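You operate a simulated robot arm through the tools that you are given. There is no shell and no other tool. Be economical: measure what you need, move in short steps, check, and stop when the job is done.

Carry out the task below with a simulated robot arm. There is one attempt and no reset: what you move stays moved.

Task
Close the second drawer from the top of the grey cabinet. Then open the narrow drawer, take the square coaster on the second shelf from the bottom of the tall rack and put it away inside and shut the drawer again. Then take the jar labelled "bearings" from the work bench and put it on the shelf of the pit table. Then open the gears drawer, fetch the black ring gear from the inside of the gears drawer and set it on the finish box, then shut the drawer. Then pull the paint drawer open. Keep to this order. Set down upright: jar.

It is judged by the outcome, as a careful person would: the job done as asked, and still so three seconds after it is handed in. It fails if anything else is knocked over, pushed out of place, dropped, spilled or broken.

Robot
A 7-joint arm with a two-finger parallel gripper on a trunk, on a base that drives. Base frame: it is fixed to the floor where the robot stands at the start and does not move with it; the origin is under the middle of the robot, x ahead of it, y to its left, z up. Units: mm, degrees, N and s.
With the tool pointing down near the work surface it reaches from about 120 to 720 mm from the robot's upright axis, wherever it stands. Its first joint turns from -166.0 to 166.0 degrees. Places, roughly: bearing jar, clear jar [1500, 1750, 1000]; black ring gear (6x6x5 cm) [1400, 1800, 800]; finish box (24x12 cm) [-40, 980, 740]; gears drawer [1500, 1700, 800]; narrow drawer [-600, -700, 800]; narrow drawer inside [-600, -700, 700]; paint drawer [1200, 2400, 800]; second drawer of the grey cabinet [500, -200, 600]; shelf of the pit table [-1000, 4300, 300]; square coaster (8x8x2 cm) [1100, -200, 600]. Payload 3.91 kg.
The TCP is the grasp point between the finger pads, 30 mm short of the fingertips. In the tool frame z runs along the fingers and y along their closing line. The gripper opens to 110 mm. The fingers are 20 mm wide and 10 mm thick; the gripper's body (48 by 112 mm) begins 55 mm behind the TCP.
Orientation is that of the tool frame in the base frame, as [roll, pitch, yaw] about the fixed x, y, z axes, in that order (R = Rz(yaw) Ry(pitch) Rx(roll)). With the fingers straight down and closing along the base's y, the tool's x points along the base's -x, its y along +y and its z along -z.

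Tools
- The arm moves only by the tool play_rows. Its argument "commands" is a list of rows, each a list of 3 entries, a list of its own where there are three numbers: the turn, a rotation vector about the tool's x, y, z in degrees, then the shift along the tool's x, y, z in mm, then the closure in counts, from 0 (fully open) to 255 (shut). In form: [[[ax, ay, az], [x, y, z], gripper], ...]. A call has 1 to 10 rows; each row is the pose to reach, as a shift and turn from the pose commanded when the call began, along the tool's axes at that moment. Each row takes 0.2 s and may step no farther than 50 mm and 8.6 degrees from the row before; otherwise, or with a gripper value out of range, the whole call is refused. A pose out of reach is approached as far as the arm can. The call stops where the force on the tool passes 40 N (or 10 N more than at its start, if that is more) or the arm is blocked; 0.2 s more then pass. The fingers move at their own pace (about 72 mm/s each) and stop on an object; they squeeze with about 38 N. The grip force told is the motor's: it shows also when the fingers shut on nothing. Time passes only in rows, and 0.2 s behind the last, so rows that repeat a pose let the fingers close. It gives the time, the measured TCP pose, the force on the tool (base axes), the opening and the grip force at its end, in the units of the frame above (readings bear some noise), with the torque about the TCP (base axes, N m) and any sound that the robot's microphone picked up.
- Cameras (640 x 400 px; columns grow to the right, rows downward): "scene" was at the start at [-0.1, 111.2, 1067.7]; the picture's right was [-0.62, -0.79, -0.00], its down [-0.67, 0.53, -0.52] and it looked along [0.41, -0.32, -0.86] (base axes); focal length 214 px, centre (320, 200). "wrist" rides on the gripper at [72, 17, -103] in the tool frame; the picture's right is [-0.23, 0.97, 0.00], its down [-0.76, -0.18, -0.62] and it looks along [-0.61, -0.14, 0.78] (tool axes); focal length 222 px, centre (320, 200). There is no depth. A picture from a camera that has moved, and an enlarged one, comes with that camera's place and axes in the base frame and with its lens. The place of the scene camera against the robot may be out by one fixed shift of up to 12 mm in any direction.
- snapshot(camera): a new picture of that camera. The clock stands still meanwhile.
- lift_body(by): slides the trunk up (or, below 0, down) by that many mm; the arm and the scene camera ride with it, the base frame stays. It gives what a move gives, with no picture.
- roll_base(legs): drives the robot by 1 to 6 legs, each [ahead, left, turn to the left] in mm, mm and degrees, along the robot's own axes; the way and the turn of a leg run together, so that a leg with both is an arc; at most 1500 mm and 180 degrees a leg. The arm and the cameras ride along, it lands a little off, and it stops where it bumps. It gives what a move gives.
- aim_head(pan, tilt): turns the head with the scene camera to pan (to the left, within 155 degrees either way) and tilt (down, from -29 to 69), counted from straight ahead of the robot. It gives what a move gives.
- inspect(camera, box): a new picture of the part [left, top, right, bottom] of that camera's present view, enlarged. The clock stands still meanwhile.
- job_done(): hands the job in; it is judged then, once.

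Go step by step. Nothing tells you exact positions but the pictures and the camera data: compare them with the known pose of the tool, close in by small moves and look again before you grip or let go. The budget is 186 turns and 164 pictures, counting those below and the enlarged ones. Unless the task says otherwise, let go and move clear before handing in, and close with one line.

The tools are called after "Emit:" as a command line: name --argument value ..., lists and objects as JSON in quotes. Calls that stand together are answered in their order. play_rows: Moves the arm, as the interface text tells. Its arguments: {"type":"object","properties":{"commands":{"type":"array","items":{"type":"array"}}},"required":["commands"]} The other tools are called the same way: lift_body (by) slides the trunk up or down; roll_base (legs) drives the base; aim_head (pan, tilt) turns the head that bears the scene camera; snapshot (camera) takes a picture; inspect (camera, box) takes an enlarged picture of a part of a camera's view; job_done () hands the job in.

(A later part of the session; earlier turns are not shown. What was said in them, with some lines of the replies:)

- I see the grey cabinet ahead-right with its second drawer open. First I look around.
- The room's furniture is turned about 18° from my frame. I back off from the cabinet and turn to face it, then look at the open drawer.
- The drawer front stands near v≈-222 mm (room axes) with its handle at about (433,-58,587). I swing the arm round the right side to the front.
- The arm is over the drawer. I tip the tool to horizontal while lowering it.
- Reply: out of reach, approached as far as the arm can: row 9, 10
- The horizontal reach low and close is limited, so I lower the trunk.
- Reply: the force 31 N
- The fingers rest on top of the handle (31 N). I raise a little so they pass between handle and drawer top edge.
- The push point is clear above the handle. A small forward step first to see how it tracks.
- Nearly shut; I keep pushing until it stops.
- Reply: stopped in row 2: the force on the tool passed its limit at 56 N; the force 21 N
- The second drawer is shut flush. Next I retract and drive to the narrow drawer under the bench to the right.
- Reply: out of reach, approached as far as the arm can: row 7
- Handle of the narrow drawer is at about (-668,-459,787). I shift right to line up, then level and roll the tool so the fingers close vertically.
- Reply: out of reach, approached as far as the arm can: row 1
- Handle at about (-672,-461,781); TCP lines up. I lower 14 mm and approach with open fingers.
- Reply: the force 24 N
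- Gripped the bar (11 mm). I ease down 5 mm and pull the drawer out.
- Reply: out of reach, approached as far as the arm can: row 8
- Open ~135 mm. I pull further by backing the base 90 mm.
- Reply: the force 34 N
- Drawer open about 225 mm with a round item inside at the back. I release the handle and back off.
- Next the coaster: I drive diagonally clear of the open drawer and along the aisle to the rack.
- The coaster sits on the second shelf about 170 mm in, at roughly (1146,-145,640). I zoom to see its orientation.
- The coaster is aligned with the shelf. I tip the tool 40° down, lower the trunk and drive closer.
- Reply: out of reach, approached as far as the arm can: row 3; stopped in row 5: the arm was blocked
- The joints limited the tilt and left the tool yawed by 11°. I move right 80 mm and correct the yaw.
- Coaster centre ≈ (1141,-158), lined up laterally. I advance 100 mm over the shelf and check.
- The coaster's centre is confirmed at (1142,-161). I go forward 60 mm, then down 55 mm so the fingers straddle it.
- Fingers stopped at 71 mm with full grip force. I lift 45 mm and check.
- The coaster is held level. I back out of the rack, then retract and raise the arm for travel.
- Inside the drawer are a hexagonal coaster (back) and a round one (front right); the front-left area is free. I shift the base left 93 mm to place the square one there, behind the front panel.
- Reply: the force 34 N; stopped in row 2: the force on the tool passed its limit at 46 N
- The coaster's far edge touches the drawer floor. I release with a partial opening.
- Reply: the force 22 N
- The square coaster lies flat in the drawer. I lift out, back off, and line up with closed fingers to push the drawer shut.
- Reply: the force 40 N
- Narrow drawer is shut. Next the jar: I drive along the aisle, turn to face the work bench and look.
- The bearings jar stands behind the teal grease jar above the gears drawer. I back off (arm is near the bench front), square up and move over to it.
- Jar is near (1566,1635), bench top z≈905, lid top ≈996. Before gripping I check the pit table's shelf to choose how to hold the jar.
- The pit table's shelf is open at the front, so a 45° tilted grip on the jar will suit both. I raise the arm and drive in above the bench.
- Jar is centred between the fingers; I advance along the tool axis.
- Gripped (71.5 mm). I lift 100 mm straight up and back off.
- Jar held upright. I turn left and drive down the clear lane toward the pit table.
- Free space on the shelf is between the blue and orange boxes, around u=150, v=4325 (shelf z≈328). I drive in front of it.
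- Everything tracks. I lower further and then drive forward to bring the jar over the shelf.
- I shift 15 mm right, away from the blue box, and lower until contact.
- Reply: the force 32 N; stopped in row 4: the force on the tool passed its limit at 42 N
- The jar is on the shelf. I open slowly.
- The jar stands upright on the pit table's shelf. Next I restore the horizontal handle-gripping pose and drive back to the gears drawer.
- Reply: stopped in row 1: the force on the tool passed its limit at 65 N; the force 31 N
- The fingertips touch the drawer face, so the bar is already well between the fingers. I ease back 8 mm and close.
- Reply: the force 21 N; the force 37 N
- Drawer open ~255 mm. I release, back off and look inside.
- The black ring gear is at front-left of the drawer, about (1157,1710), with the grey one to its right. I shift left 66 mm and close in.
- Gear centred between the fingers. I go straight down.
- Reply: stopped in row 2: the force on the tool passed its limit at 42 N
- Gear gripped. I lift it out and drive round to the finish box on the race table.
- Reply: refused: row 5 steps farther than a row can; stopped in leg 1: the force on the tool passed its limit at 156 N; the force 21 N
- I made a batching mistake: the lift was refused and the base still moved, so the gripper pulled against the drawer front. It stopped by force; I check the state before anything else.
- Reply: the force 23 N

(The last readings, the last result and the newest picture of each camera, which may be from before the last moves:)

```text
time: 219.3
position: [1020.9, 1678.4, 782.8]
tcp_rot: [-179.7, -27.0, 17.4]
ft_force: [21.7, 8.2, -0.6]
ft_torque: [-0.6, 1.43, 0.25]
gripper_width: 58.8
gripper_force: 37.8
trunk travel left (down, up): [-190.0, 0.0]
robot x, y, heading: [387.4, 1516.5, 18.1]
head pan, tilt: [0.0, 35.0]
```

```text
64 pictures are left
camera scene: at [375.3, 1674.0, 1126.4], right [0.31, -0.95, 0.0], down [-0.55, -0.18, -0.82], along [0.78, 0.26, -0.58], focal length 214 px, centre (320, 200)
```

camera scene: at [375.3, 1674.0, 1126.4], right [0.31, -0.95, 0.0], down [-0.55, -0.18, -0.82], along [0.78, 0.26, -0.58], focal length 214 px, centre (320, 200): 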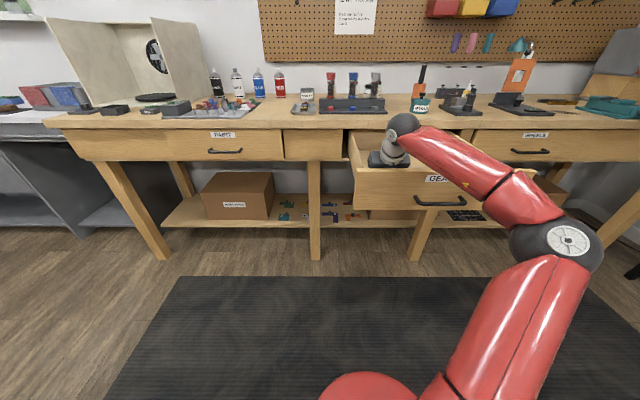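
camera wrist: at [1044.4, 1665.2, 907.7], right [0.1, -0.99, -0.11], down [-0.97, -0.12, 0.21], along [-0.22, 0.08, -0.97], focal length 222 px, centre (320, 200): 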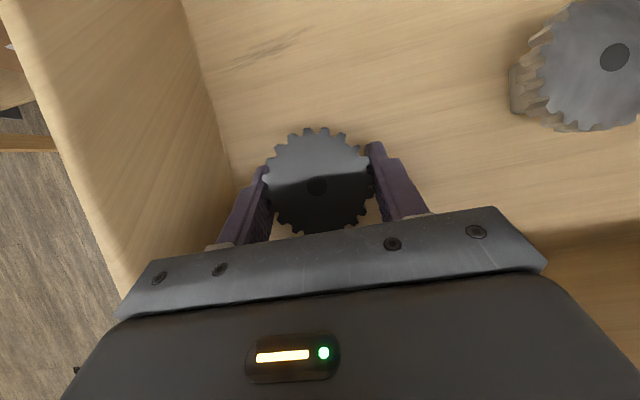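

The drawer is intact, gear still held. I relieve the contact by moving forward 15 mm, then lift in safe steps.

Emit:
play_rows --commands '[[[0, 0, 0], [13, 0, 7], 255], [[0, 0, 0], [22, 0, -10], 255], [[0, 0, 0], [40, 0, -45], 255], [[0, 0, 0], [58, 0, -80], 255], [[0, 0, 0], [76, 0, -115], 255], [[0, 0, 0], [94, 0, -150], 255], [[0, 0, 0], [104, 0, -171], 255]]'

Emit:
snapshot --camera "wrist"

```text
time: 220.9
position: [1024.7, 1673.1, 972.3]
tcp_rot: [-179.8, -27.1, 17.5]
ft_force: [-0.3, -0.3, -1.5]
ft_torque: [0.05, 0.03, 0.0]
gripper_width: 59.1
gripper_force: 38.6
out of reach, approached as far as the arm can: row 7
trunk travel left (down, up): [-190.0, 0.0]
robot x, y, heading: [384.7, 1521.0, 18.2]
head pan, tilt: [0.0, 35.0]
```

```text
63 pictures are left
camera wrist: at [1048.6, 1662.5, 1097.7], right [0.1, -0.99, -0.11], down [-0.97, -0.12, 0.21], along [-0.22, 0.08, -0.97], focal length 222 px, centre (320, 200)
```

wrist: 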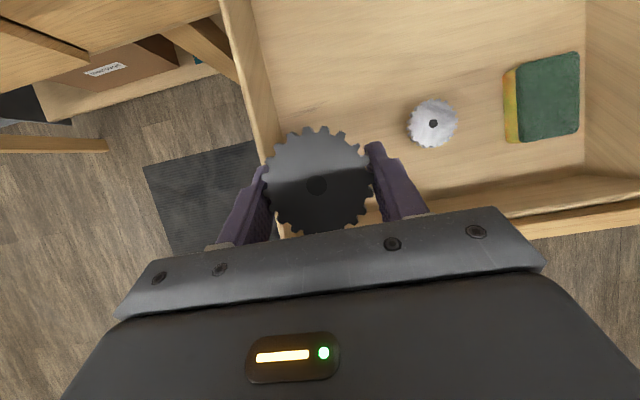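

Emit:
roll_base --legs '[[90, -200, 0], [0, -880, 0], [0, 0, 90]]'

Emit:
aim_head --pan 35 --tilt 35

Emit:
snapshot --camera "scene"

```text
time: 230.6
position: [680.1, 1150.6, 972.4]
tcp_rot: [-179.7, -27.1, 104.7]
ft_force: [0.3, -0.1, -2.0]
ft_torque: [0.0, 0.0, -0.01]
gripper_width: 58.9
gripper_force: 37.6
trunk travel left (down, up): [-190.0, 0.0]
robot x, y, heading: [806.2, 505.2, 105.8]
head pan, tilt: [0.0, 35.0]
```

```text
time: 231.6
position: [679.9, 1151.8, 973.1]
tcp_rot: [-179.7, -27.1, 104.8]
ft_force: [0.3, -0.1, -0.9]
ft_torque: [-0.01, -0.02, -0.01]
gripper_width: 58.8
gripper_force: 38.4
trunk travel left (down, up): [-190.0, 0.0]
robot x, y, heading: [805.8, 506.4, 105.9]
head pan, tilt: [35.0, 35.0]
```

```text
62 pictures are left
camera scene: at [612.8, 463.5, 1126.4], right [0.63, 0.77, 0.0], down [0.44, -0.36, -0.82], along [-0.63, 0.52, -0.57], focal length 214 px, centre (320, 200)
```

scene: 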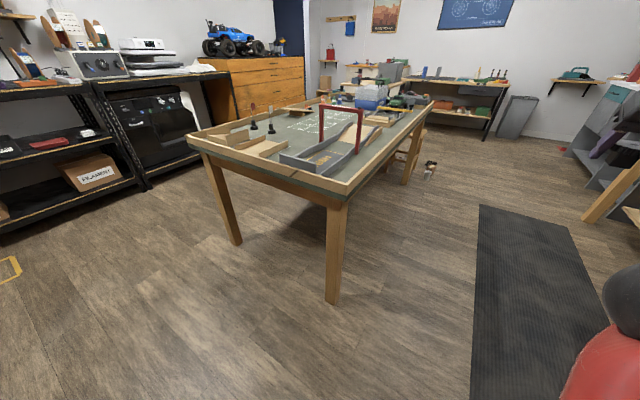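

Emit:
inspect --camera "scene" --box '[180, 90, 420, 240]'

```text
2.67 times, centred on (300, 165) of scene
camera zoom: at [612.8, 463.5, 1126.4], right [0.63, 0.77, 0.0], down [0.44, -0.36, -0.82], along [-0.63, 0.52, -0.57], focal length 572 px, centre (373, 293)
```

zoom: 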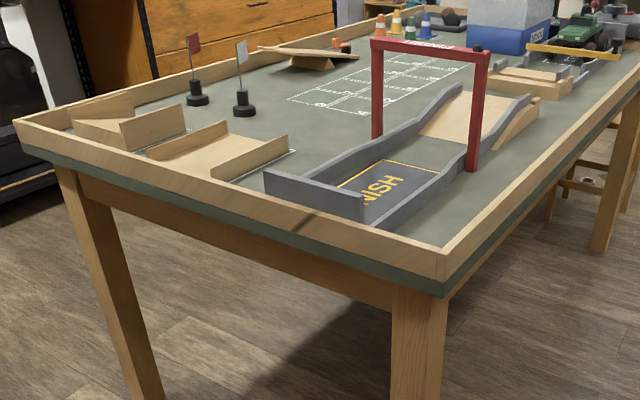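

The finish box is the dark pad marked FINISH between the grey walls, in front of the red gate, near (-20,1000). I line up in front of it with the arm high.

Emit:
roll_base --legs '[[-60, 0, 2.2], [0, 700, 0]]'

Emit:
snapshot --camera "wrist"

Emit:
aim_head --pan 0 --tilt 40

Emit:
snapshot --camera "scene"

```text
time: 235.9
position: [26.9, 876.9, 973.0]
tcp_rot: [-179.7, -27.1, 107.2]
ft_force: [-0.9, -0.4, -0.6]
ft_torque: [-0.01, -0.02, 0.01]
gripper_width: 59.0
gripper_force: 37.9
trunk travel left (down, up): [-190.0, 0.0]
robot x, y, heading: [182.4, 237.5, 108.0]
head pan, tilt: [35.0, 35.0]
```

```text
60 pictures are left
camera wrist: at [40.9, 899.3, 1097.5], right [0.99, 0.1, -0.11], down [0.12, -0.97, 0.21], along [-0.08, -0.22, -0.97], focal length 222 px, centre (320, 200)
```

wrist: 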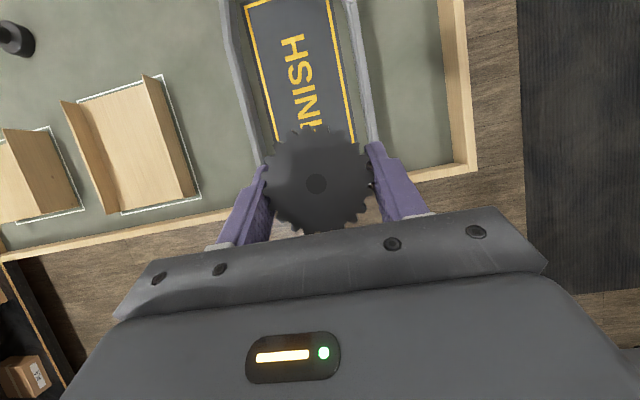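

```text
time: 236.9
position: [28.7, 877.5, 972.9]
tcp_rot: [-179.8, -27.1, 107.2]
ft_force: [-0.6, 0.4, -0.3]
ft_torque: [-0.04, 0.0, 0.02]
gripper_width: 59.1
gripper_force: 38.2
trunk travel left (down, up): [-190.0, 0.0]
robot x, y, heading: [182.1, 240.3, 108.2]
head pan, tilt: [0.0, 40.0]
```

```text
59 pictures are left
camera scene: at [34.5, 215.8, 1118.8], right [0.95, 0.31, 0.0], down [0.2, -0.61, -0.77], along [-0.24, 0.73, -0.64], focal length 214 px, centre (320, 200)
```

scene: 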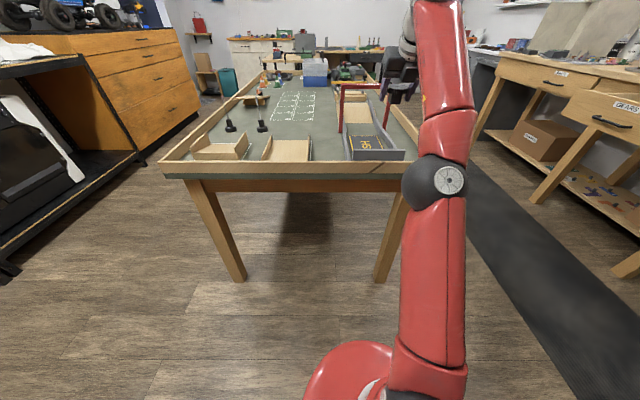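

Emit:
roll_base --legs '[[118, 19, 0.3]]'

Emit:
snapshot --camera "wrist"

Emit:
snapshot --camera "scene"

```text
time: 238.2
position: [-31.8, 981.8, 972.9]
tcp_rot: [-179.7, -27.0, 107.7]
ft_force: [-0.5, -0.3, -2.1]
ft_torque: [0.01, 0.02, -0.01]
gripper_width: 59.2
gripper_force: 38.2
trunk travel left (down, up): [-190.0, 0.0]
robot x, y, heading: [128.5, 345.6, 108.5]
head pan, tilt: [0.0, 40.0]
```

```text
58 pictures are left
camera wrist: at [-18.8, 1004.7, 1097.5], right [0.99, 0.1, -0.11], down [0.13, -0.97, 0.21], along [-0.08, -0.22, -0.97], focal length 222 px, centre (320, 200)
```

wrist: 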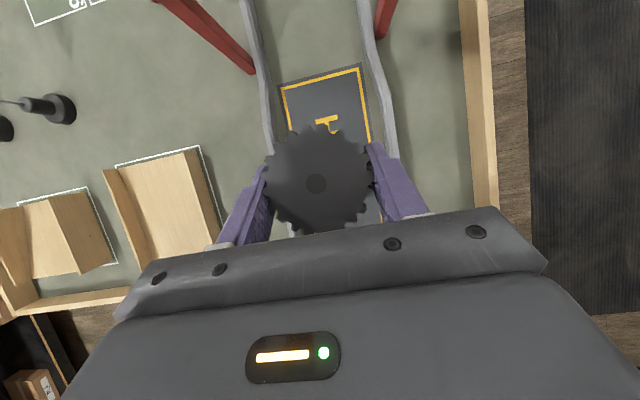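

```text
57 pictures are left
camera scene: at [-20.2, 321.1, 1118.8], right [0.95, 0.32, 0.0], down [0.2, -0.61, -0.77], along [-0.24, 0.73, -0.64], focal length 214 px, centre (320, 200)
```

scene: 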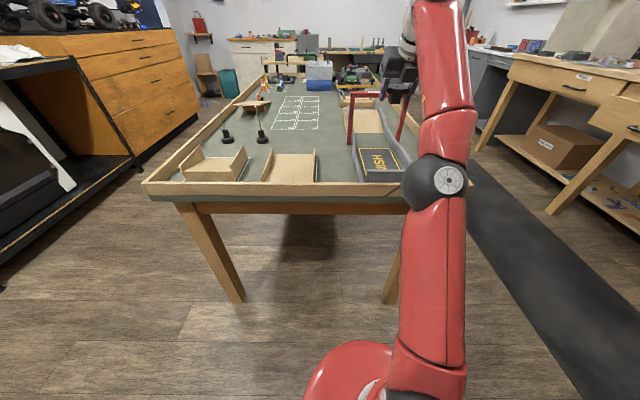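

Well centred on the pad. I lower with the trunk first and check the elbow's clearance to the table.

Emit:
lift_body --by -100

Emit:
aim_head --pan -20 --tilt 30

Emit:
snapshot --camera "scene"

Emit:
snapshot --camera "wrist"

```text
time: 239.5
position: [-30.9, 982.9, 873.1]
tcp_rot: [-179.7, -27.2, 107.7]
ft_force: [-0.5, 0.2, -1.6]
ft_torque: [-0.01, -0.01, 0.02]
gripper_width: 59.0
gripper_force: 38.3
trunk travel left (down, up): [-90.0, 100.0]
robot x, y, heading: [127.7, 347.2, 108.5]
head pan, tilt: [0.0, 40.0]
```

```text
time: 240.3
position: [-31.9, 982.5, 872.7]
tcp_rot: [-179.8, -27.1, 107.7]
ft_force: [0.2, 0.6, -1.3]
ft_torque: [0.0, 0.01, 0.01]
gripper_width: 59.0
gripper_force: 38.8
trunk travel left (down, up): [-90.0, 100.0]
robot x, y, heading: [125.6, 347.3, 108.4]
head pan, tilt: [-20.0, 30.0]
```

```text
56 pictures are left
camera scene: at [9.0, 330.9, 1034.1], right [1.0, -0.02, 0.0], down [-0.01, -0.5, -0.87], along [0.02, 0.87, -0.5], focal length 214 px, centre (320, 200)
```

scene: 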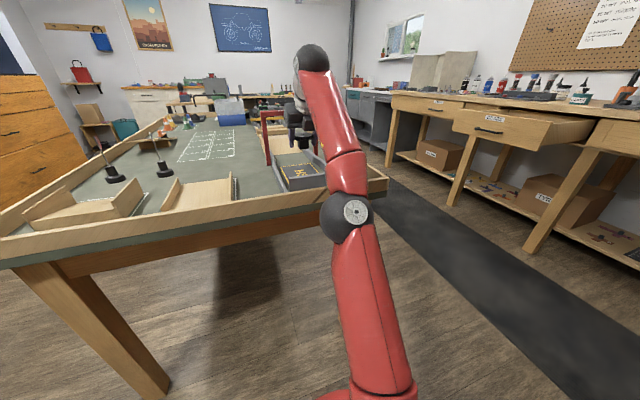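

```text
55 pictures are left
camera wrist: at [-18.8, 1004.7, 997.5], right [0.99, 0.1, -0.11], down [0.13, -0.97, 0.21], along [-0.08, -0.22, -0.97], focal length 222 px, centre (320, 200)
```

wrist: 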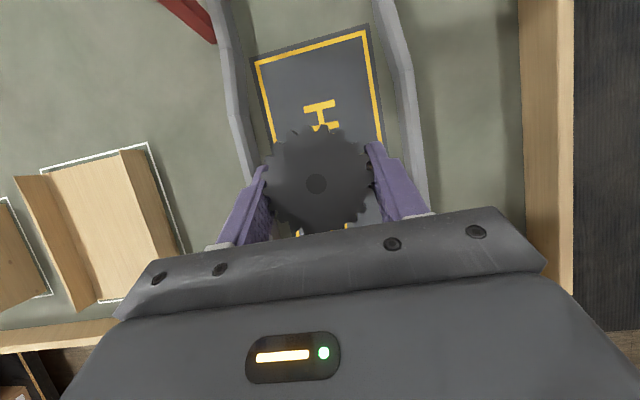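

The elbow stays clear of the table edge by my estimate. I continue down with the trunk, then finish with the arm.

Emit:
lift_body --by -75

Emit:
snapshot --camera "wrist"

```text
time: 241.5
position: [-32.0, 983.1, 797.9]
tcp_rot: [-179.6, -27.1, 107.8]
ft_force: [0.9, 0.5, -1.2]
ft_torque: [0.0, 0.02, 0.0]
gripper_width: 58.9
gripper_force: 37.9
trunk travel left (down, up): [-15.0, 175.0]
robot x, y, heading: [125.5, 347.0, 108.4]
head pan, tilt: [-20.0, 30.0]
```

```text
54 pictures are left
camera wrist: at [-18.8, 1004.7, 922.5], right [0.99, 0.1, -0.11], down [0.13, -0.97, 0.21], along [-0.08, -0.22, -0.97], focal length 222 px, centre (320, 200)
```

wrist: 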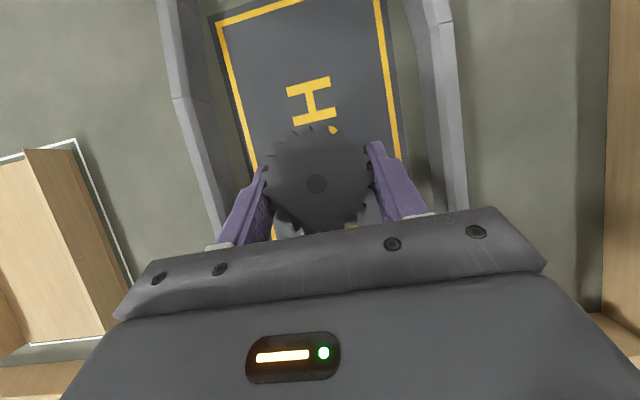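

Emit:
play_rows --commands '[[[0, 0, 0], [-2, 2, 4], 255], [[0, 0, 0], [-4, 2, 8], 255], [[0, 0, 0], [-6, 2, 12], 255], [[0, 0, 0], [-7, 2, 15], 255]]'

Emit:
snapshot --camera "wrist"

```text
time: 242.5
position: [-29.3, 983.6, 780.3]
tcp_rot: [-179.7, -27.1, 107.5]
ft_force: [0.1, -0.9, -1.7]
ft_torque: [-0.03, 0.0, -0.02]
gripper_width: 59.3
gripper_force: 37.9
trunk travel left (down, up): [-15.0, 175.0]
robot x, y, heading: [131.2, 349.3, 108.3]
head pan, tilt: [-20.0, 30.0]
```

```text
53 pictures are left
camera wrist: at [-17.4, 1005.9, 905.3], right [0.99, 0.1, -0.11], down [0.13, -0.97, 0.21], along [-0.08, -0.22, -0.97], focal length 222 px, centre (320, 200)
```

wrist: 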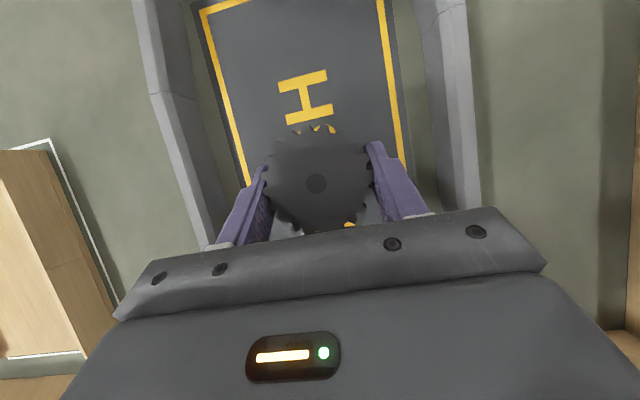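

Not yet touching; I continue down in small steps.

Emit:
play_rows --commands '[[[0, 0, 0], [-2, 0, 4], 255], [[0, 0, 0], [-4, 0, 8], 255], [[0, 0, 0], [-6, 0, 12], 255], [[0, 0, 0], [-8, 0, 16], 255], [[0, 0, 0], [-10, 0, 20], 255], [[0, 0, 0], [-12, 0, 24], 255]]'

Emit:
snapshot --camera "wrist"

```text
time: 243.4
position: [-30.0, 982.7, 771.5]
tcp_rot: [-179.8, -28.1, 107.7]
ft_force: [2.0, -1.1, 15.4]
ft_torque: [-0.11, -0.08, 0.02]
gripper_width: 59.0
gripper_force: 38.2
trunk travel left (down, up): [-15.0, 175.0]
robot x, y, heading: [123.1, 344.8, 108.3]
head pan, tilt: [-20.0, 30.0]
stopped in row 4: the force on the tool passed its limit at 47 N (the readings are from after the stop); the commanded pose is now the measured one
```

```text
52 pictures are left
camera wrist: at [-16.8, 1002.2, 896.4], right [0.99, 0.11, -0.11], down [0.13, -0.97, 0.19], along [-0.09, -0.2, -0.98], focal length 222 px, centre (320, 200)
```

wrist: 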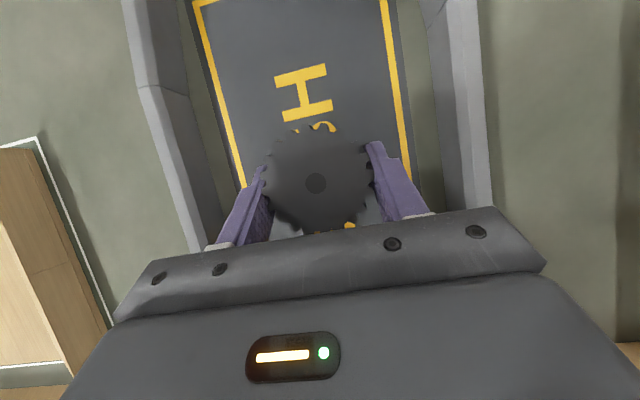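

Contact; I open partly and lift away.

Emit:
play_rows --commands '[[[0, 0, 0], [0, 0, 0], 100], [[0, 0, 0], [0, 0, 0], 80], [[0, 0, 0], [0, 0, 0], 80]]'

Emit:
play_rows --commands '[[[0, 0, 0], [5, 0, -9], 80], [[0, 0, 0], [14, 0, -26], 80], [[0, 0, 0], [28, 0, -53], 80]]'

Emit:
snapshot --camera "wrist"

```text
time: 244.2
position: [-33.4, 982.1, 771.0]
tcp_rot: [-179.8, -28.0, 107.9]
ft_force: [-15.5, -7.9, 21.5]
ft_torque: [0.09, -0.23, 0.14]
gripper_width: 67.3
gripper_force: 0.0
trunk travel left (down, up): [-15.0, 175.0]
robot x, y, heading: [126.4, 345.7, 108.4]
head pan, tilt: [-20.0, 30.0]
```

```text
time: 245.1
position: [-26.0, 975.5, 809.5]
tcp_rot: [-179.8, -27.7, 107.6]
ft_force: [0.5, 0.0, 0.7]
ft_torque: [0.01, -0.01, 0.02]
gripper_width: 75.6
gripper_force: 0.0
out of reach, approached as far as the arm can: row 3
trunk travel left (down, up): [-15.0, 175.0]
robot x, y, heading: [127.7, 345.4, 108.5]
head pan, tilt: [-20.0, 30.0]
```

```text
51 pictures are left
camera wrist: at [-13.1, 996.0, 933.8], right [0.99, 0.1, -0.11], down [0.12, -0.97, 0.2], along [-0.09, -0.21, -0.97], focal length 222 px, centre (320, 200)
```

wrist: 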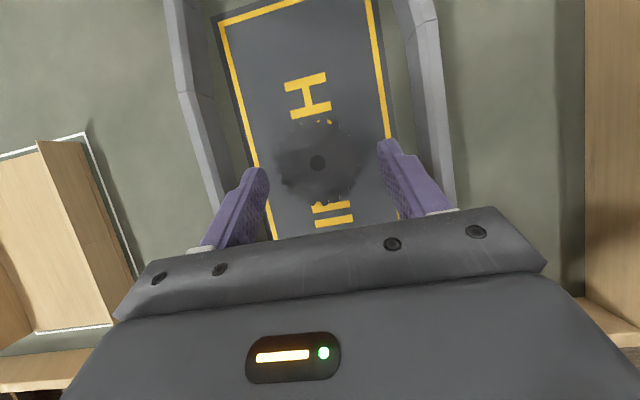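

The gear stands on the finish pad. I raise, back away and verify.

Emit:
lift_body --by 150

Emit:
roll_base --legs '[[-180, 0, 0]]'

Emit:
snapshot --camera "wrist"

Emit:
inspect --camera "scene" --box '[200, 80, 400, 205]'

```text
time: 246.8
position: [-27.2, 975.6, 958.9]
tcp_rot: [-179.7, -27.8, 107.7]
ft_force: [1.4, 0.0, 0.3]
ft_torque: [-0.06, 0.0, -0.02]
gripper_width: 75.4
gripper_force: 0.0
trunk travel left (down, up): [-165.0, 25.0]
robot x, y, heading: [125.7, 345.5, 108.5]
head pan, tilt: [-20.0, 30.0]
```

```text
time: 248.3
position: [27.8, 800.4, 959.6]
tcp_rot: [-179.8, -27.8, 108.1]
ft_force: [-0.5, -0.2, 0.0]
ft_torque: [-0.01, 0.01, -0.05]
gripper_width: 75.6
gripper_force: 0.0
trunk travel left (down, up): [-165.0, 25.0]
robot x, y, heading: [186.6, 170.7, 108.6]
head pan, tilt: [-20.0, 30.0]
```

```text
50 pictures are left
camera wrist: at [41.1, 820.6, 1084.1], right [0.99, 0.11, -0.11], down [0.13, -0.97, 0.2], along [-0.08, -0.21, -0.97], focal length 222 px, centre (320, 200)
```

wrist: 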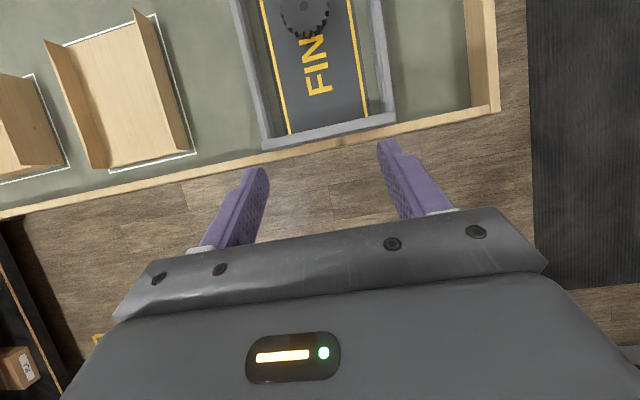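

```text
3.20 times, centred on (300, 142) of scene
camera zoom: at [68.1, 156.1, 1109.2], right [1.0, -0.02, 0.0], down [-0.01, -0.5, -0.87], along [0.02, 0.87, -0.5], focal length 686 px, centre (384, 384)
```

zoom: 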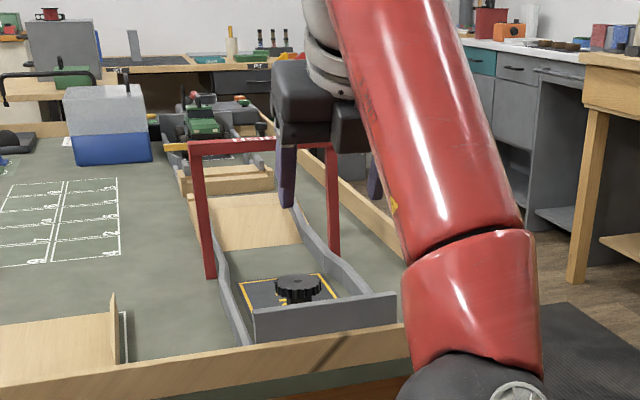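

Gear is flat on the pad. I drive back to the bench side and return the tool to the horizontal handle pose.

Emit:
roll_base --legs '[[0, -690, 0], [0, 0, -90.4]]'

Emit:
lift_body --by -23

Emit:
play_rows --commands '[[[0, 7.7, 0], [-26, 0, 9], 140], [[0, 15.4, 0], [-52, 0, 18], 140], [[0, 23.1, 0], [-77, 0, 28], 140], [[0, 30.8, 0], [-103, 0, 37], 140], [[0, 38.5, 0], [-129, 0, 46], 140], [[0, 46.2, 0], [-155, 0, 55], 140], [[0, 53.9, 0], [-180, 0, 64], 140], [[0, 61.8, 0], [-206, 0, 73], 140]]'

Emit:
play_rows --commands '[[[0, 0, -8.5], [0, 0, 0], 140], [[0, 0, -17], [0, 0, 0], 140], [[0, 0, -25.5], [0, 0, 0], 140], [[0, 0, -34], [0, 0, 0], 140], [[0, 0, -42.5], [0, 0, 0], 140], [[0, 0, -51], [0, 0, 0], 140], [[0, 0, -59.5], [0, 0, 0], 140], [[0, 0, -68], [0, 0, 0], 140], [[0, 0, -76.5], [0, 0, 0], 255], [[0, 0, -85], [0, 0, 0], 255]]'

Emit:
play_rows --commands '[[[0, 0, -5], [0, 0, 0], 255]]'

```text
time: 255.9
position: [1451.1, 549.7, 958.8]
tcp_rot: [-179.8, -27.9, 18.1]
ft_force: [0.1, -0.3, -0.7]
ft_torque: [0.02, 0.02, -0.02]
gripper_width: 75.4
gripper_force: 0.1
trunk travel left (down, up): [-165.0, 25.0]
robot x, y, heading: [826.6, 389.1, 19.0]
head pan, tilt: [-20.0, 30.0]
```

```text
time: 256.6
position: [1451.6, 550.3, 936.9]
tcp_rot: [-179.9, -27.9, 18.2]
ft_force: [-0.3, 0.4, -0.5]
ft_torque: [0.03, 0.01, 0.01]
gripper_width: 75.5
gripper_force: 0.1
trunk travel left (down, up): [-142.0, 48.0]
robot x, y, heading: [826.7, 388.8, 18.8]
head pan, tilt: [-20.0, 30.0]
```

```text
time: 258.4
position: [1310.9, 505.4, 774.9]
tcp_rot: [-147.8, -89.6, -13.9]
ft_force: [0.4, 0.9, -0.3]
ft_torque: [-0.01, 0.03, 0.03]
gripper_width: 49.6
gripper_force: 0.2
trunk travel left (down, up): [-142.0, 48.0]
robot x, y, heading: [823.2, 393.9, 19.1]
head pan, tilt: [-20.0, 30.0]
```

```text
time: 260.6
position: [1310.3, 505.0, 775.5]
tcp_rot: [90.3, -5.0, 108.2]
ft_force: [-0.5, 0.6, 0.6]
ft_torque: [0.01, 0.0, -0.03]
gripper_width: 0.0
gripper_force: 33.9
trunk travel left (down, up): [-142.0, 48.0]
robot x, y, heading: [821.9, 390.4, 18.9]
head pan, tilt: [-20.0, 30.0]
```

```text
time: 261.0
position: [1309.9, 504.3, 776.1]
tcp_rot: [90.4, -0.2, 108.2]
ft_force: [-0.4, 0.2, -0.1]
ft_torque: [0.01, -0.01, -0.02]
gripper_width: 0.0
gripper_force: 37.4
trunk travel left (down, up): [-142.0, 48.0]
robot x, y, heading: [823.9, 393.1, 18.8]
head pan, tilt: [-20.0, 30.0]
```

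I retract a bit and move up in front of the still-open gears drawer, keeping clear of its handle.

Emit:
play_rows --commands '[[[0, 0, 0], [0, 0, -25], 255], [[0, 0, 0], [0, 0, -50], 255]]'

Emit:
roll_base --legs '[[-50, 600, -0.7]]'

Emit:
aim_head --pan 0 --tilt 35

Emit:
snapshot --camera "scene"

```text
time: 261.6
position: [1272.9, 487.9, 783.5]
tcp_rot: [90.5, -0.1, 108.3]
ft_force: [-0.4, 0.0, -0.6]
ft_torque: [0.01, 0.0, 0.0]
gripper_width: 0.0
gripper_force: 37.3
out of reach, approached as far as the arm can: row 2
trunk travel left (down, up): [-142.0, 48.0]
robot x, y, heading: [822.6, 391.6, 19.0]
head pan, tilt: [-20.0, 30.0]
```

```text
time: 264.9
position: [1034.4, 1031.3, 783.9]
tcp_rot: [90.4, -0.1, 107.9]
ft_force: [0.6, -0.1, 0.2]
ft_torque: [-0.01, 0.0, -0.02]
gripper_width: 0.1
gripper_force: 37.5
trunk travel left (down, up): [-142.0, 48.0]
robot x, y, heading: [589.4, 933.2, 18.8]
head pan, tilt: [-20.0, 30.0]
```

```text
time: 265.8
position: [1033.8, 1032.0, 783.9]
tcp_rot: [90.4, -0.3, 108.1]
ft_force: [0.6, -0.1, -0.7]
ft_torque: [-0.02, -0.02, 0.02]
gripper_width: 0.1
gripper_force: 37.6
trunk travel left (down, up): [-142.0, 48.0]
robot x, y, heading: [585.3, 935.5, 18.8]
head pan, tilt: [0.0, 35.0]
```

```text
48 pictures are left
camera scene: at [568.6, 1090.5, 1078.4], right [0.32, -0.95, 0.0], down [-0.54, -0.18, -0.82], along [0.78, 0.26, -0.57], focal length 214 px, centre (320, 200)
```

scene: 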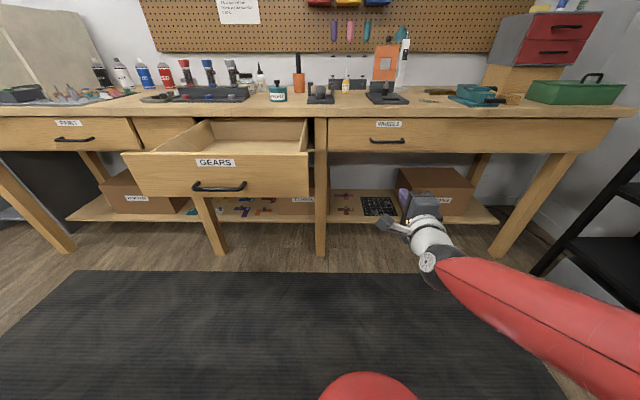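

Emit:
roll_base --legs '[[-20, 478, -0.5]]'

Emit:
lift_body --by 24

Emit:
snapshot --camera "wrist"

```text
time: 268.6
position: [858.1, 1485.3, 784.5]
tcp_rot: [90.5, -0.1, 108.4]
ft_force: [0.5, 0.6, -0.2]
ft_torque: [0.01, 0.0, 0.0]
gripper_width: 0.1
gripper_force: 37.6
trunk travel left (down, up): [-142.0, 48.0]
robot x, y, heading: [410.4, 1385.7, 19.3]
head pan, tilt: [0.0, 35.0]
```

```text
time: 269.4
position: [857.4, 1485.7, 809.1]
tcp_rot: [90.4, -0.1, 108.3]
ft_force: [-0.2, 0.0, -0.2]
ft_torque: [0.01, 0.02, -0.03]
gripper_width: 0.0
gripper_force: 37.4
trunk travel left (down, up): [-166.0, 24.0]
robot x, y, heading: [409.8, 1387.0, 19.0]
head pan, tilt: [0.0, 35.0]
```

```text
47 pictures are left
camera wrist: at [738.5, 1521.4, 825.8], right [0.08, -0.22, 0.97], down [-0.35, -0.92, -0.18], along [0.93, -0.33, -0.15], focal length 222 px, centre (320, 200)
```

wrist: 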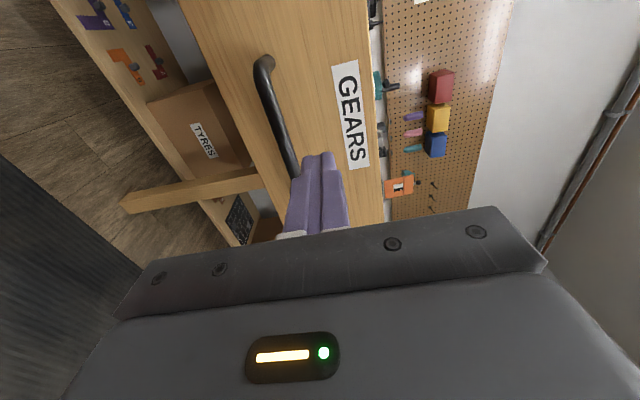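

Emit:
roll_base --legs '[[300, 0, -0.7]]'

Emit:
snapshot --camera "wrist"

```text
time: 271.4
position: [1146.9, 1584.2, 808.7]
tcp_rot: [90.3, -0.3, 108.1]
ft_force: [-0.6, -0.5, 0.3]
ft_torque: [0.01, -0.01, 0.01]
gripper_width: 0.1
gripper_force: 38.2
trunk travel left (down, up): [-166.0, 24.0]
robot x, y, heading: [700.0, 1486.5, 18.9]
head pan, tilt: [0.0, 35.0]
```

```text
46 pictures are left
camera wrist: at [1027.5, 1619.7, 825.8], right [0.08, -0.22, 0.97], down [-0.36, -0.92, -0.18], along [0.93, -0.33, -0.15], focal length 222 px, centre (320, 200)
```

wrist: 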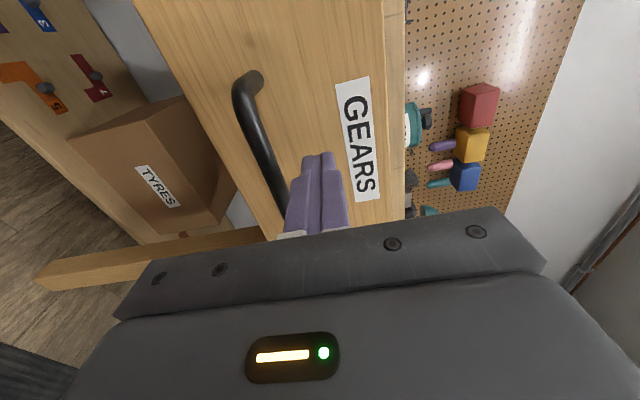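

Emit:
play_rows --commands '[[[0, 0, 0], [0, 0, 14], 255], [[0, 0, 0], [0, 0, 28], 255], [[0, 0, 0], [0, 0, 42], 255], [[0, 0, 0], [0, 0, 56], 255], [[0, 0, 0], [0, 0, 70], 255], [[0, 0, 0], [0, 0, 84], 255], [[0, 0, 0], [0, 0, 98], 255], [[0, 0, 0], [0, 0, 112], 255], [[0, 0, 0], [0, 0, 124], 255], [[0, 0, 0], [0, 0, 136], 255]]'

Emit:
snapshot --camera "scene"

```text
time: 273.8
position: [1272.1, 1624.6, 808.3]
tcp_rot: [90.4, -0.3, 108.3]
ft_force: [-22.0, -6.3, 4.6]
ft_torque: [-0.14, -0.26, -0.13]
gripper_width: 0.0
gripper_force: 37.4
trunk travel left (down, up): [-166.0, 24.0]
robot x, y, heading: [695.8, 1488.9, 18.9]
head pan, tilt: [0.0, 35.0]
stopped in row 10: the force on the tool passed its limit at 41 N (the readings are from after the stop); the commanded pose is now the measured one
```

```text
45 pictures are left
camera scene: at [678.1, 1639.5, 1102.5], right [0.32, -0.95, 0.0], down [-0.54, -0.19, -0.82], along [0.78, 0.27, -0.57], focal length 214 px, centre (320, 200)
```

scene: 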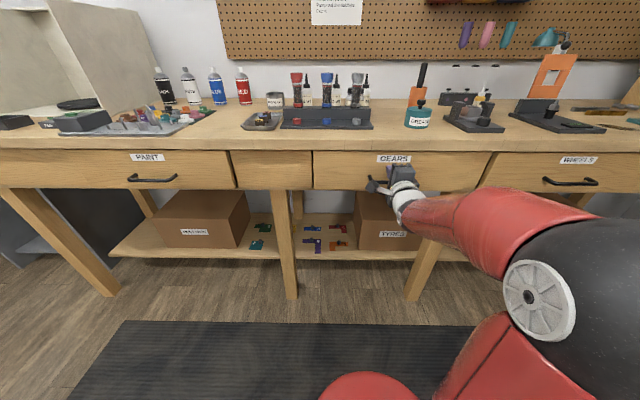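

Gears drawer is shut. Last: the paint drawer. I retract, slide left ~713 mm and line up with its handle.

Emit:
play_rows --commands '[[[0, 0, 0], [0, 0, -30], 255], [[0, 0, 0], [0, 0, -60], 255], [[0, 0, 0], [0, 0, -90], 255], [[0, 0, 0], [0, 0, -115], 140]]'

Emit:
roll_base --legs '[[-30, 0, -0.8], [0, 713, 0]]'

Emit:
lift_body --by -30

Emit:
snapshot --camera "wrist"

Emit:
snapshot --camera "scene"

```text
time: 274.8
position: [1163.0, 1587.8, 808.4]
tcp_rot: [90.5, -0.2, 108.2]
ft_force: [0.1, -0.3, -0.3]
ft_torque: [-0.02, -0.01, -0.01]
gripper_width: 49.9
gripper_force: 0.4
trunk travel left (down, up): [-166.0, 24.0]
robot x, y, heading: [695.9, 1484.1, 18.8]
head pan, tilt: [0.0, 35.0]
```

```text
time: 279.1
position: [909.3, 2244.6, 808.9]
tcp_rot: [90.5, -0.1, 108.7]
ft_force: [-0.2, 0.2, 0.3]
ft_torque: [0.0, 0.0, -0.01]
gripper_width: 49.3
gripper_force: 0.1
trunk travel left (down, up): [-166.0, 24.0]
robot x, y, heading: [442.6, 2138.2, 19.8]
head pan, tilt: [0.0, 35.0]
```

```text
time: 279.8
position: [909.0, 2244.3, 779.6]
tcp_rot: [90.5, -0.3, 108.7]
ft_force: [0.4, -0.2, 0.0]
ft_torque: [-0.01, -0.01, 0.01]
gripper_width: 49.7
gripper_force: 0.1
trunk travel left (down, up): [-136.0, 54.0]
robot x, y, heading: [443.0, 2138.4, 19.5]
head pan, tilt: [0.0, 35.0]
```

```text
44 pictures are left
camera wrist: at [789.6, 2280.0, 796.9], right [0.08, -0.22, 0.97], down [-0.35, -0.92, -0.17], along [0.93, -0.32, -0.15], focal length 222 px, centre (320, 200)
```

wrist: 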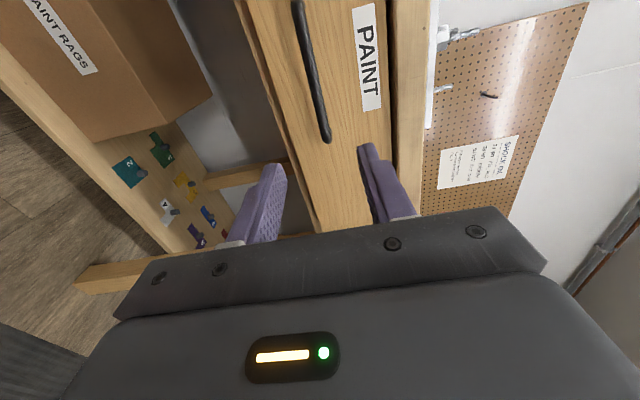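

```text
43 pictures are left
camera scene: at [425.1, 2292.5, 1072.3], right [0.33, -0.94, 0.0], down [-0.54, -0.19, -0.82], along [0.77, 0.27, -0.57], focal length 214 px, centre (320, 200)
```

scene: 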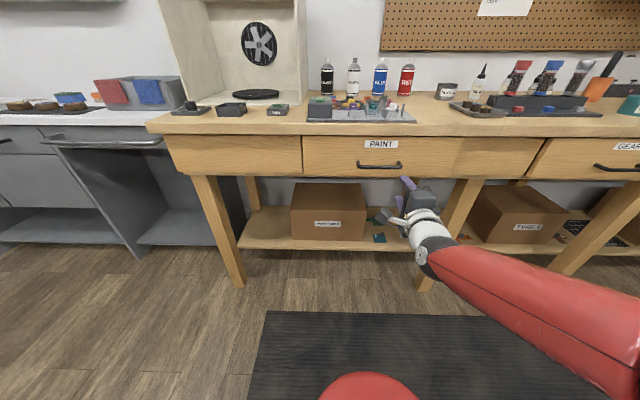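

Emit:
roll_base --legs '[[55, 46, -1.4]]'

Emit:
snapshot --camera "wrist"

```text
time: 280.9
position: [948.9, 2295.1, 778.7]
tcp_rot: [90.5, -0.2, 107.3]
ft_force: [-0.4, 0.4, -0.7]
ft_torque: [0.01, 0.01, -0.04]
gripper_width: 49.8
gripper_force: 0.0
trunk travel left (down, up): [-136.0, 54.0]
robot x, y, heading: [479.6, 2198.8, 17.7]
head pan, tilt: [0.0, 35.0]
```

```text
42 pictures are left
camera wrist: at [829.9, 2332.7, 796.9], right [0.08, -0.22, 0.97], down [-0.37, -0.91, -0.17], along [0.93, -0.35, -0.15], focal length 222 px, centre (320, 200)
```

wrist: 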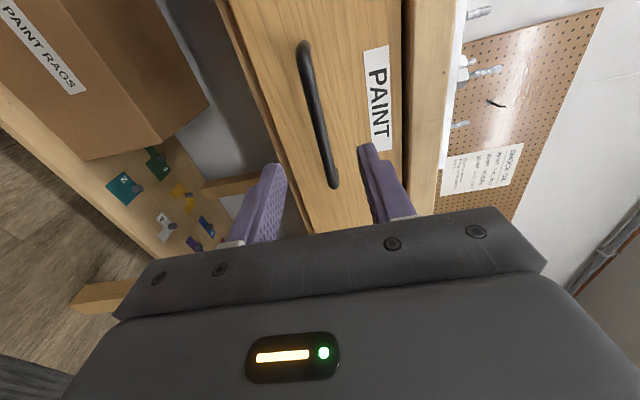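

Emit:
play_rows --commands '[[[0, 0, 0], [0, 0, 30], 140], [[0, 0, 0], [0, 0, 60], 140], [[0, 0, 0], [0, 0, 75], 140], [[0, 0, 0], [0, 0, 84], 140]]'

Emit:
snapshot --camera "wrist"

```text
time: 281.9
position: [1028.9, 2319.4, 777.5]
tcp_rot: [90.4, -0.2, 107.2]
ft_force: [0.0, -0.2, 0.7]
ft_torque: [-0.03, -0.01, -0.01]
gripper_width: 49.6
gripper_force: 0.1
trunk travel left (down, up): [-136.0, 54.0]
robot x, y, heading: [479.6, 2202.3, 17.9]
head pan, tilt: [0.0, 35.0]
```

```text
41 pictures are left
camera wrist: at [911.4, 2357.9, 796.2], right [0.08, -0.22, 0.97], down [-0.37, -0.91, -0.17], along [0.93, -0.35, -0.15], focal length 222 px, centre (320, 200)
```

wrist: 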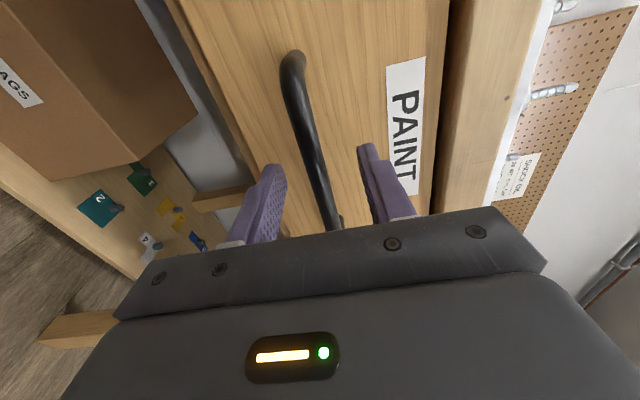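

Emit:
play_rows --commands '[[[0, 0, 0], [10, 1, 3], 140], [[0, 0, 0], [15, 1, 3], 140], [[0, 0, 0], [15, 1, 3], 255], [[0, 0, 0], [15, 1, 3], 255], [[0, 0, 0], [15, 1, 3], 255]]'

```text
time: 283.1
position: [1028.2, 2334.9, 778.0]
tcp_rot: [90.7, -0.2, 107.2]
ft_force: [-2.8, -0.4, -8.4]
ft_torque: [-0.25, 0.0, -0.29]
gripper_width: 11.7
gripper_force: 44.9
trunk travel left (down, up): [-136.0, 54.0]
robot x, y, heading: [483.6, 2199.5, 17.8]
head pan, tilt: [0.0, 35.0]
```

Gripped the bar. I pull the paint drawer open.

Emit:
play_rows --commands '[[[0, 0, 0], [0, 0, -8], 255], [[0, 0, 0], [0, 0, -28], 255], [[0, 0, 0], [0, 0, -48], 255], [[0, 0, 0], [0, 0, -68], 255], [[0, 0, 0], [0, 0, -88], 255]]'

Emit:
roll_base --legs '[[-160, 0, 0]]'

Emit:
snapshot --camera "scene"

```text
time: 284.3
position: [942.8, 2308.0, 777.4]
tcp_rot: [91.0, -0.3, 107.3]
ft_force: [0.8, -0.2, -31.2]
ft_torque: [-0.19, 0.1, 0.3]
gripper_width: 11.5
gripper_force: 45.1
trunk travel left (down, up): [-136.0, 54.0]
robot x, y, heading: [479.4, 2201.5, 18.0]
head pan, tilt: [0.0, 35.0]
```

```text
time: 285.7
position: [791.5, 2258.4, 778.1]
tcp_rot: [91.1, -0.3, 107.3]
ft_force: [1.0, -4.6, -32.3]
ft_torque: [-0.39, 0.11, -0.38]
gripper_width: 11.7
gripper_force: 45.1
trunk travel left (down, up): [-136.0, 54.0]
robot x, y, heading: [323.8, 2150.0, 18.0]
head pan, tilt: [0.0, 35.0]
```

```text
40 pictures are left
camera scene: at [314.0, 2305.4, 1072.3], right [0.31, -0.95, 0.0], down [-0.55, -0.18, -0.82], along [0.78, 0.25, -0.57], focal length 214 px, centre (320, 200)
```

scene: 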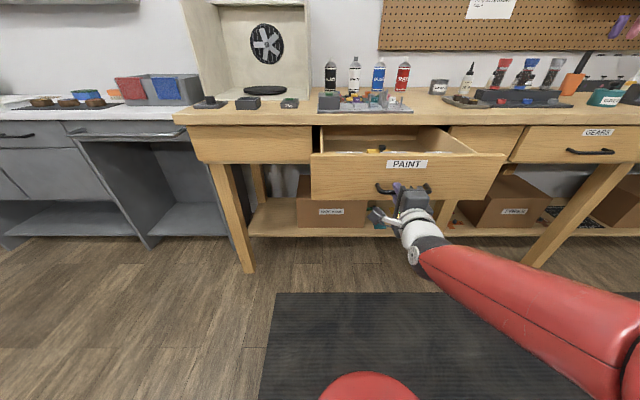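

The paint drawer is open about 250 mm and the gears drawer is shut. I release the handle and back away.

Emit:
play_rows --commands '[[[0, 0, 0], [0, 0, 0], 140], [[0, 0, 0], [0, 0, 0], 140], [[0, 0, 0], [0, 0, 0], 140]]'

Emit:
roll_base --legs '[[-80, 0, 0]]'

Emit:
snapshot --camera "scene"

Emit:
aim_head --pan -140 --tilt 25

Emit:
snapshot --camera "scene"

```text
time: 286.5
position: [790.6, 2258.6, 778.6]
tcp_rot: [90.9, -0.2, 107.3]
ft_force: [0.5, 0.0, 0.6]
ft_torque: [0.0, 0.0, 0.03]
gripper_width: 49.6
gripper_force: 0.2
trunk travel left (down, up): [-136.0, 54.0]
robot x, y, heading: [327.1, 2150.8, 18.2]
head pan, tilt: [0.0, 35.0]
```

```text
time: 287.5
position: [716.0, 2234.2, 779.0]
tcp_rot: [91.0, -0.2, 107.3]
ft_force: [-0.8, 0.3, 0.8]
ft_torque: [-0.02, -0.03, 0.04]
gripper_width: 49.7
gripper_force: 0.0
trunk travel left (down, up): [-136.0, 54.0]
robot x, y, heading: [252.3, 2128.3, 17.5]
head pan, tilt: [0.0, 35.0]
```

```text
39 pictures are left
camera scene: at [238.2, 2281.3, 1072.4], right [0.31, -0.95, 0.0], down [-0.55, -0.18, -0.82], along [0.78, 0.25, -0.57], focal length 214 px, centre (320, 200)
```

scene: 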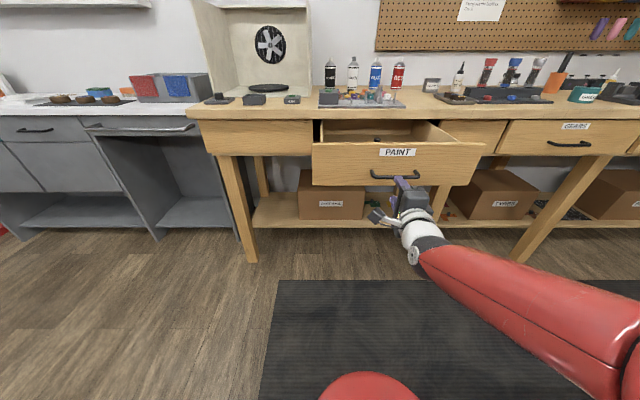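

```text
time: 289.8
position: [714.8, 2233.2, 777.5]
tcp_rot: [91.0, -0.1, 107.3]
ft_force: [0.1, -0.2, 1.6]
ft_torque: [0.02, -0.01, -0.01]
gripper_width: 49.5
gripper_force: 0.0
trunk travel left (down, up): [-136.0, 54.0]
robot x, y, heading: [252.8, 2126.9, 18.0]
head pan, tilt: [-140.0, 25.0]
```

```text
38 pictures are left
camera scene: at [105.7, 2175.9, 1088.2], right [-0.85, 0.53, 0.0], down [0.22, 0.36, -0.91], along [-0.48, -0.77, -0.42], focal length 214 px, centre (320, 200)
```

scene: 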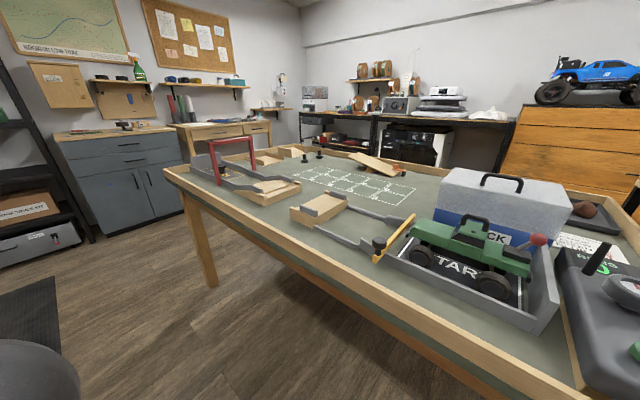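

Both shut drawers and the race table look right, and the paint drawer stays open with the arm clear, so I hand in.

Emit:
job_done

```text
The job is handed in.
```

All five parts of the job were done in the order you gave, and the job is handed in; the only mishap was that I pulled the gears drawer about 70 mm too far while lifting out the gear, but nothing fell and it shut flush afterwards.
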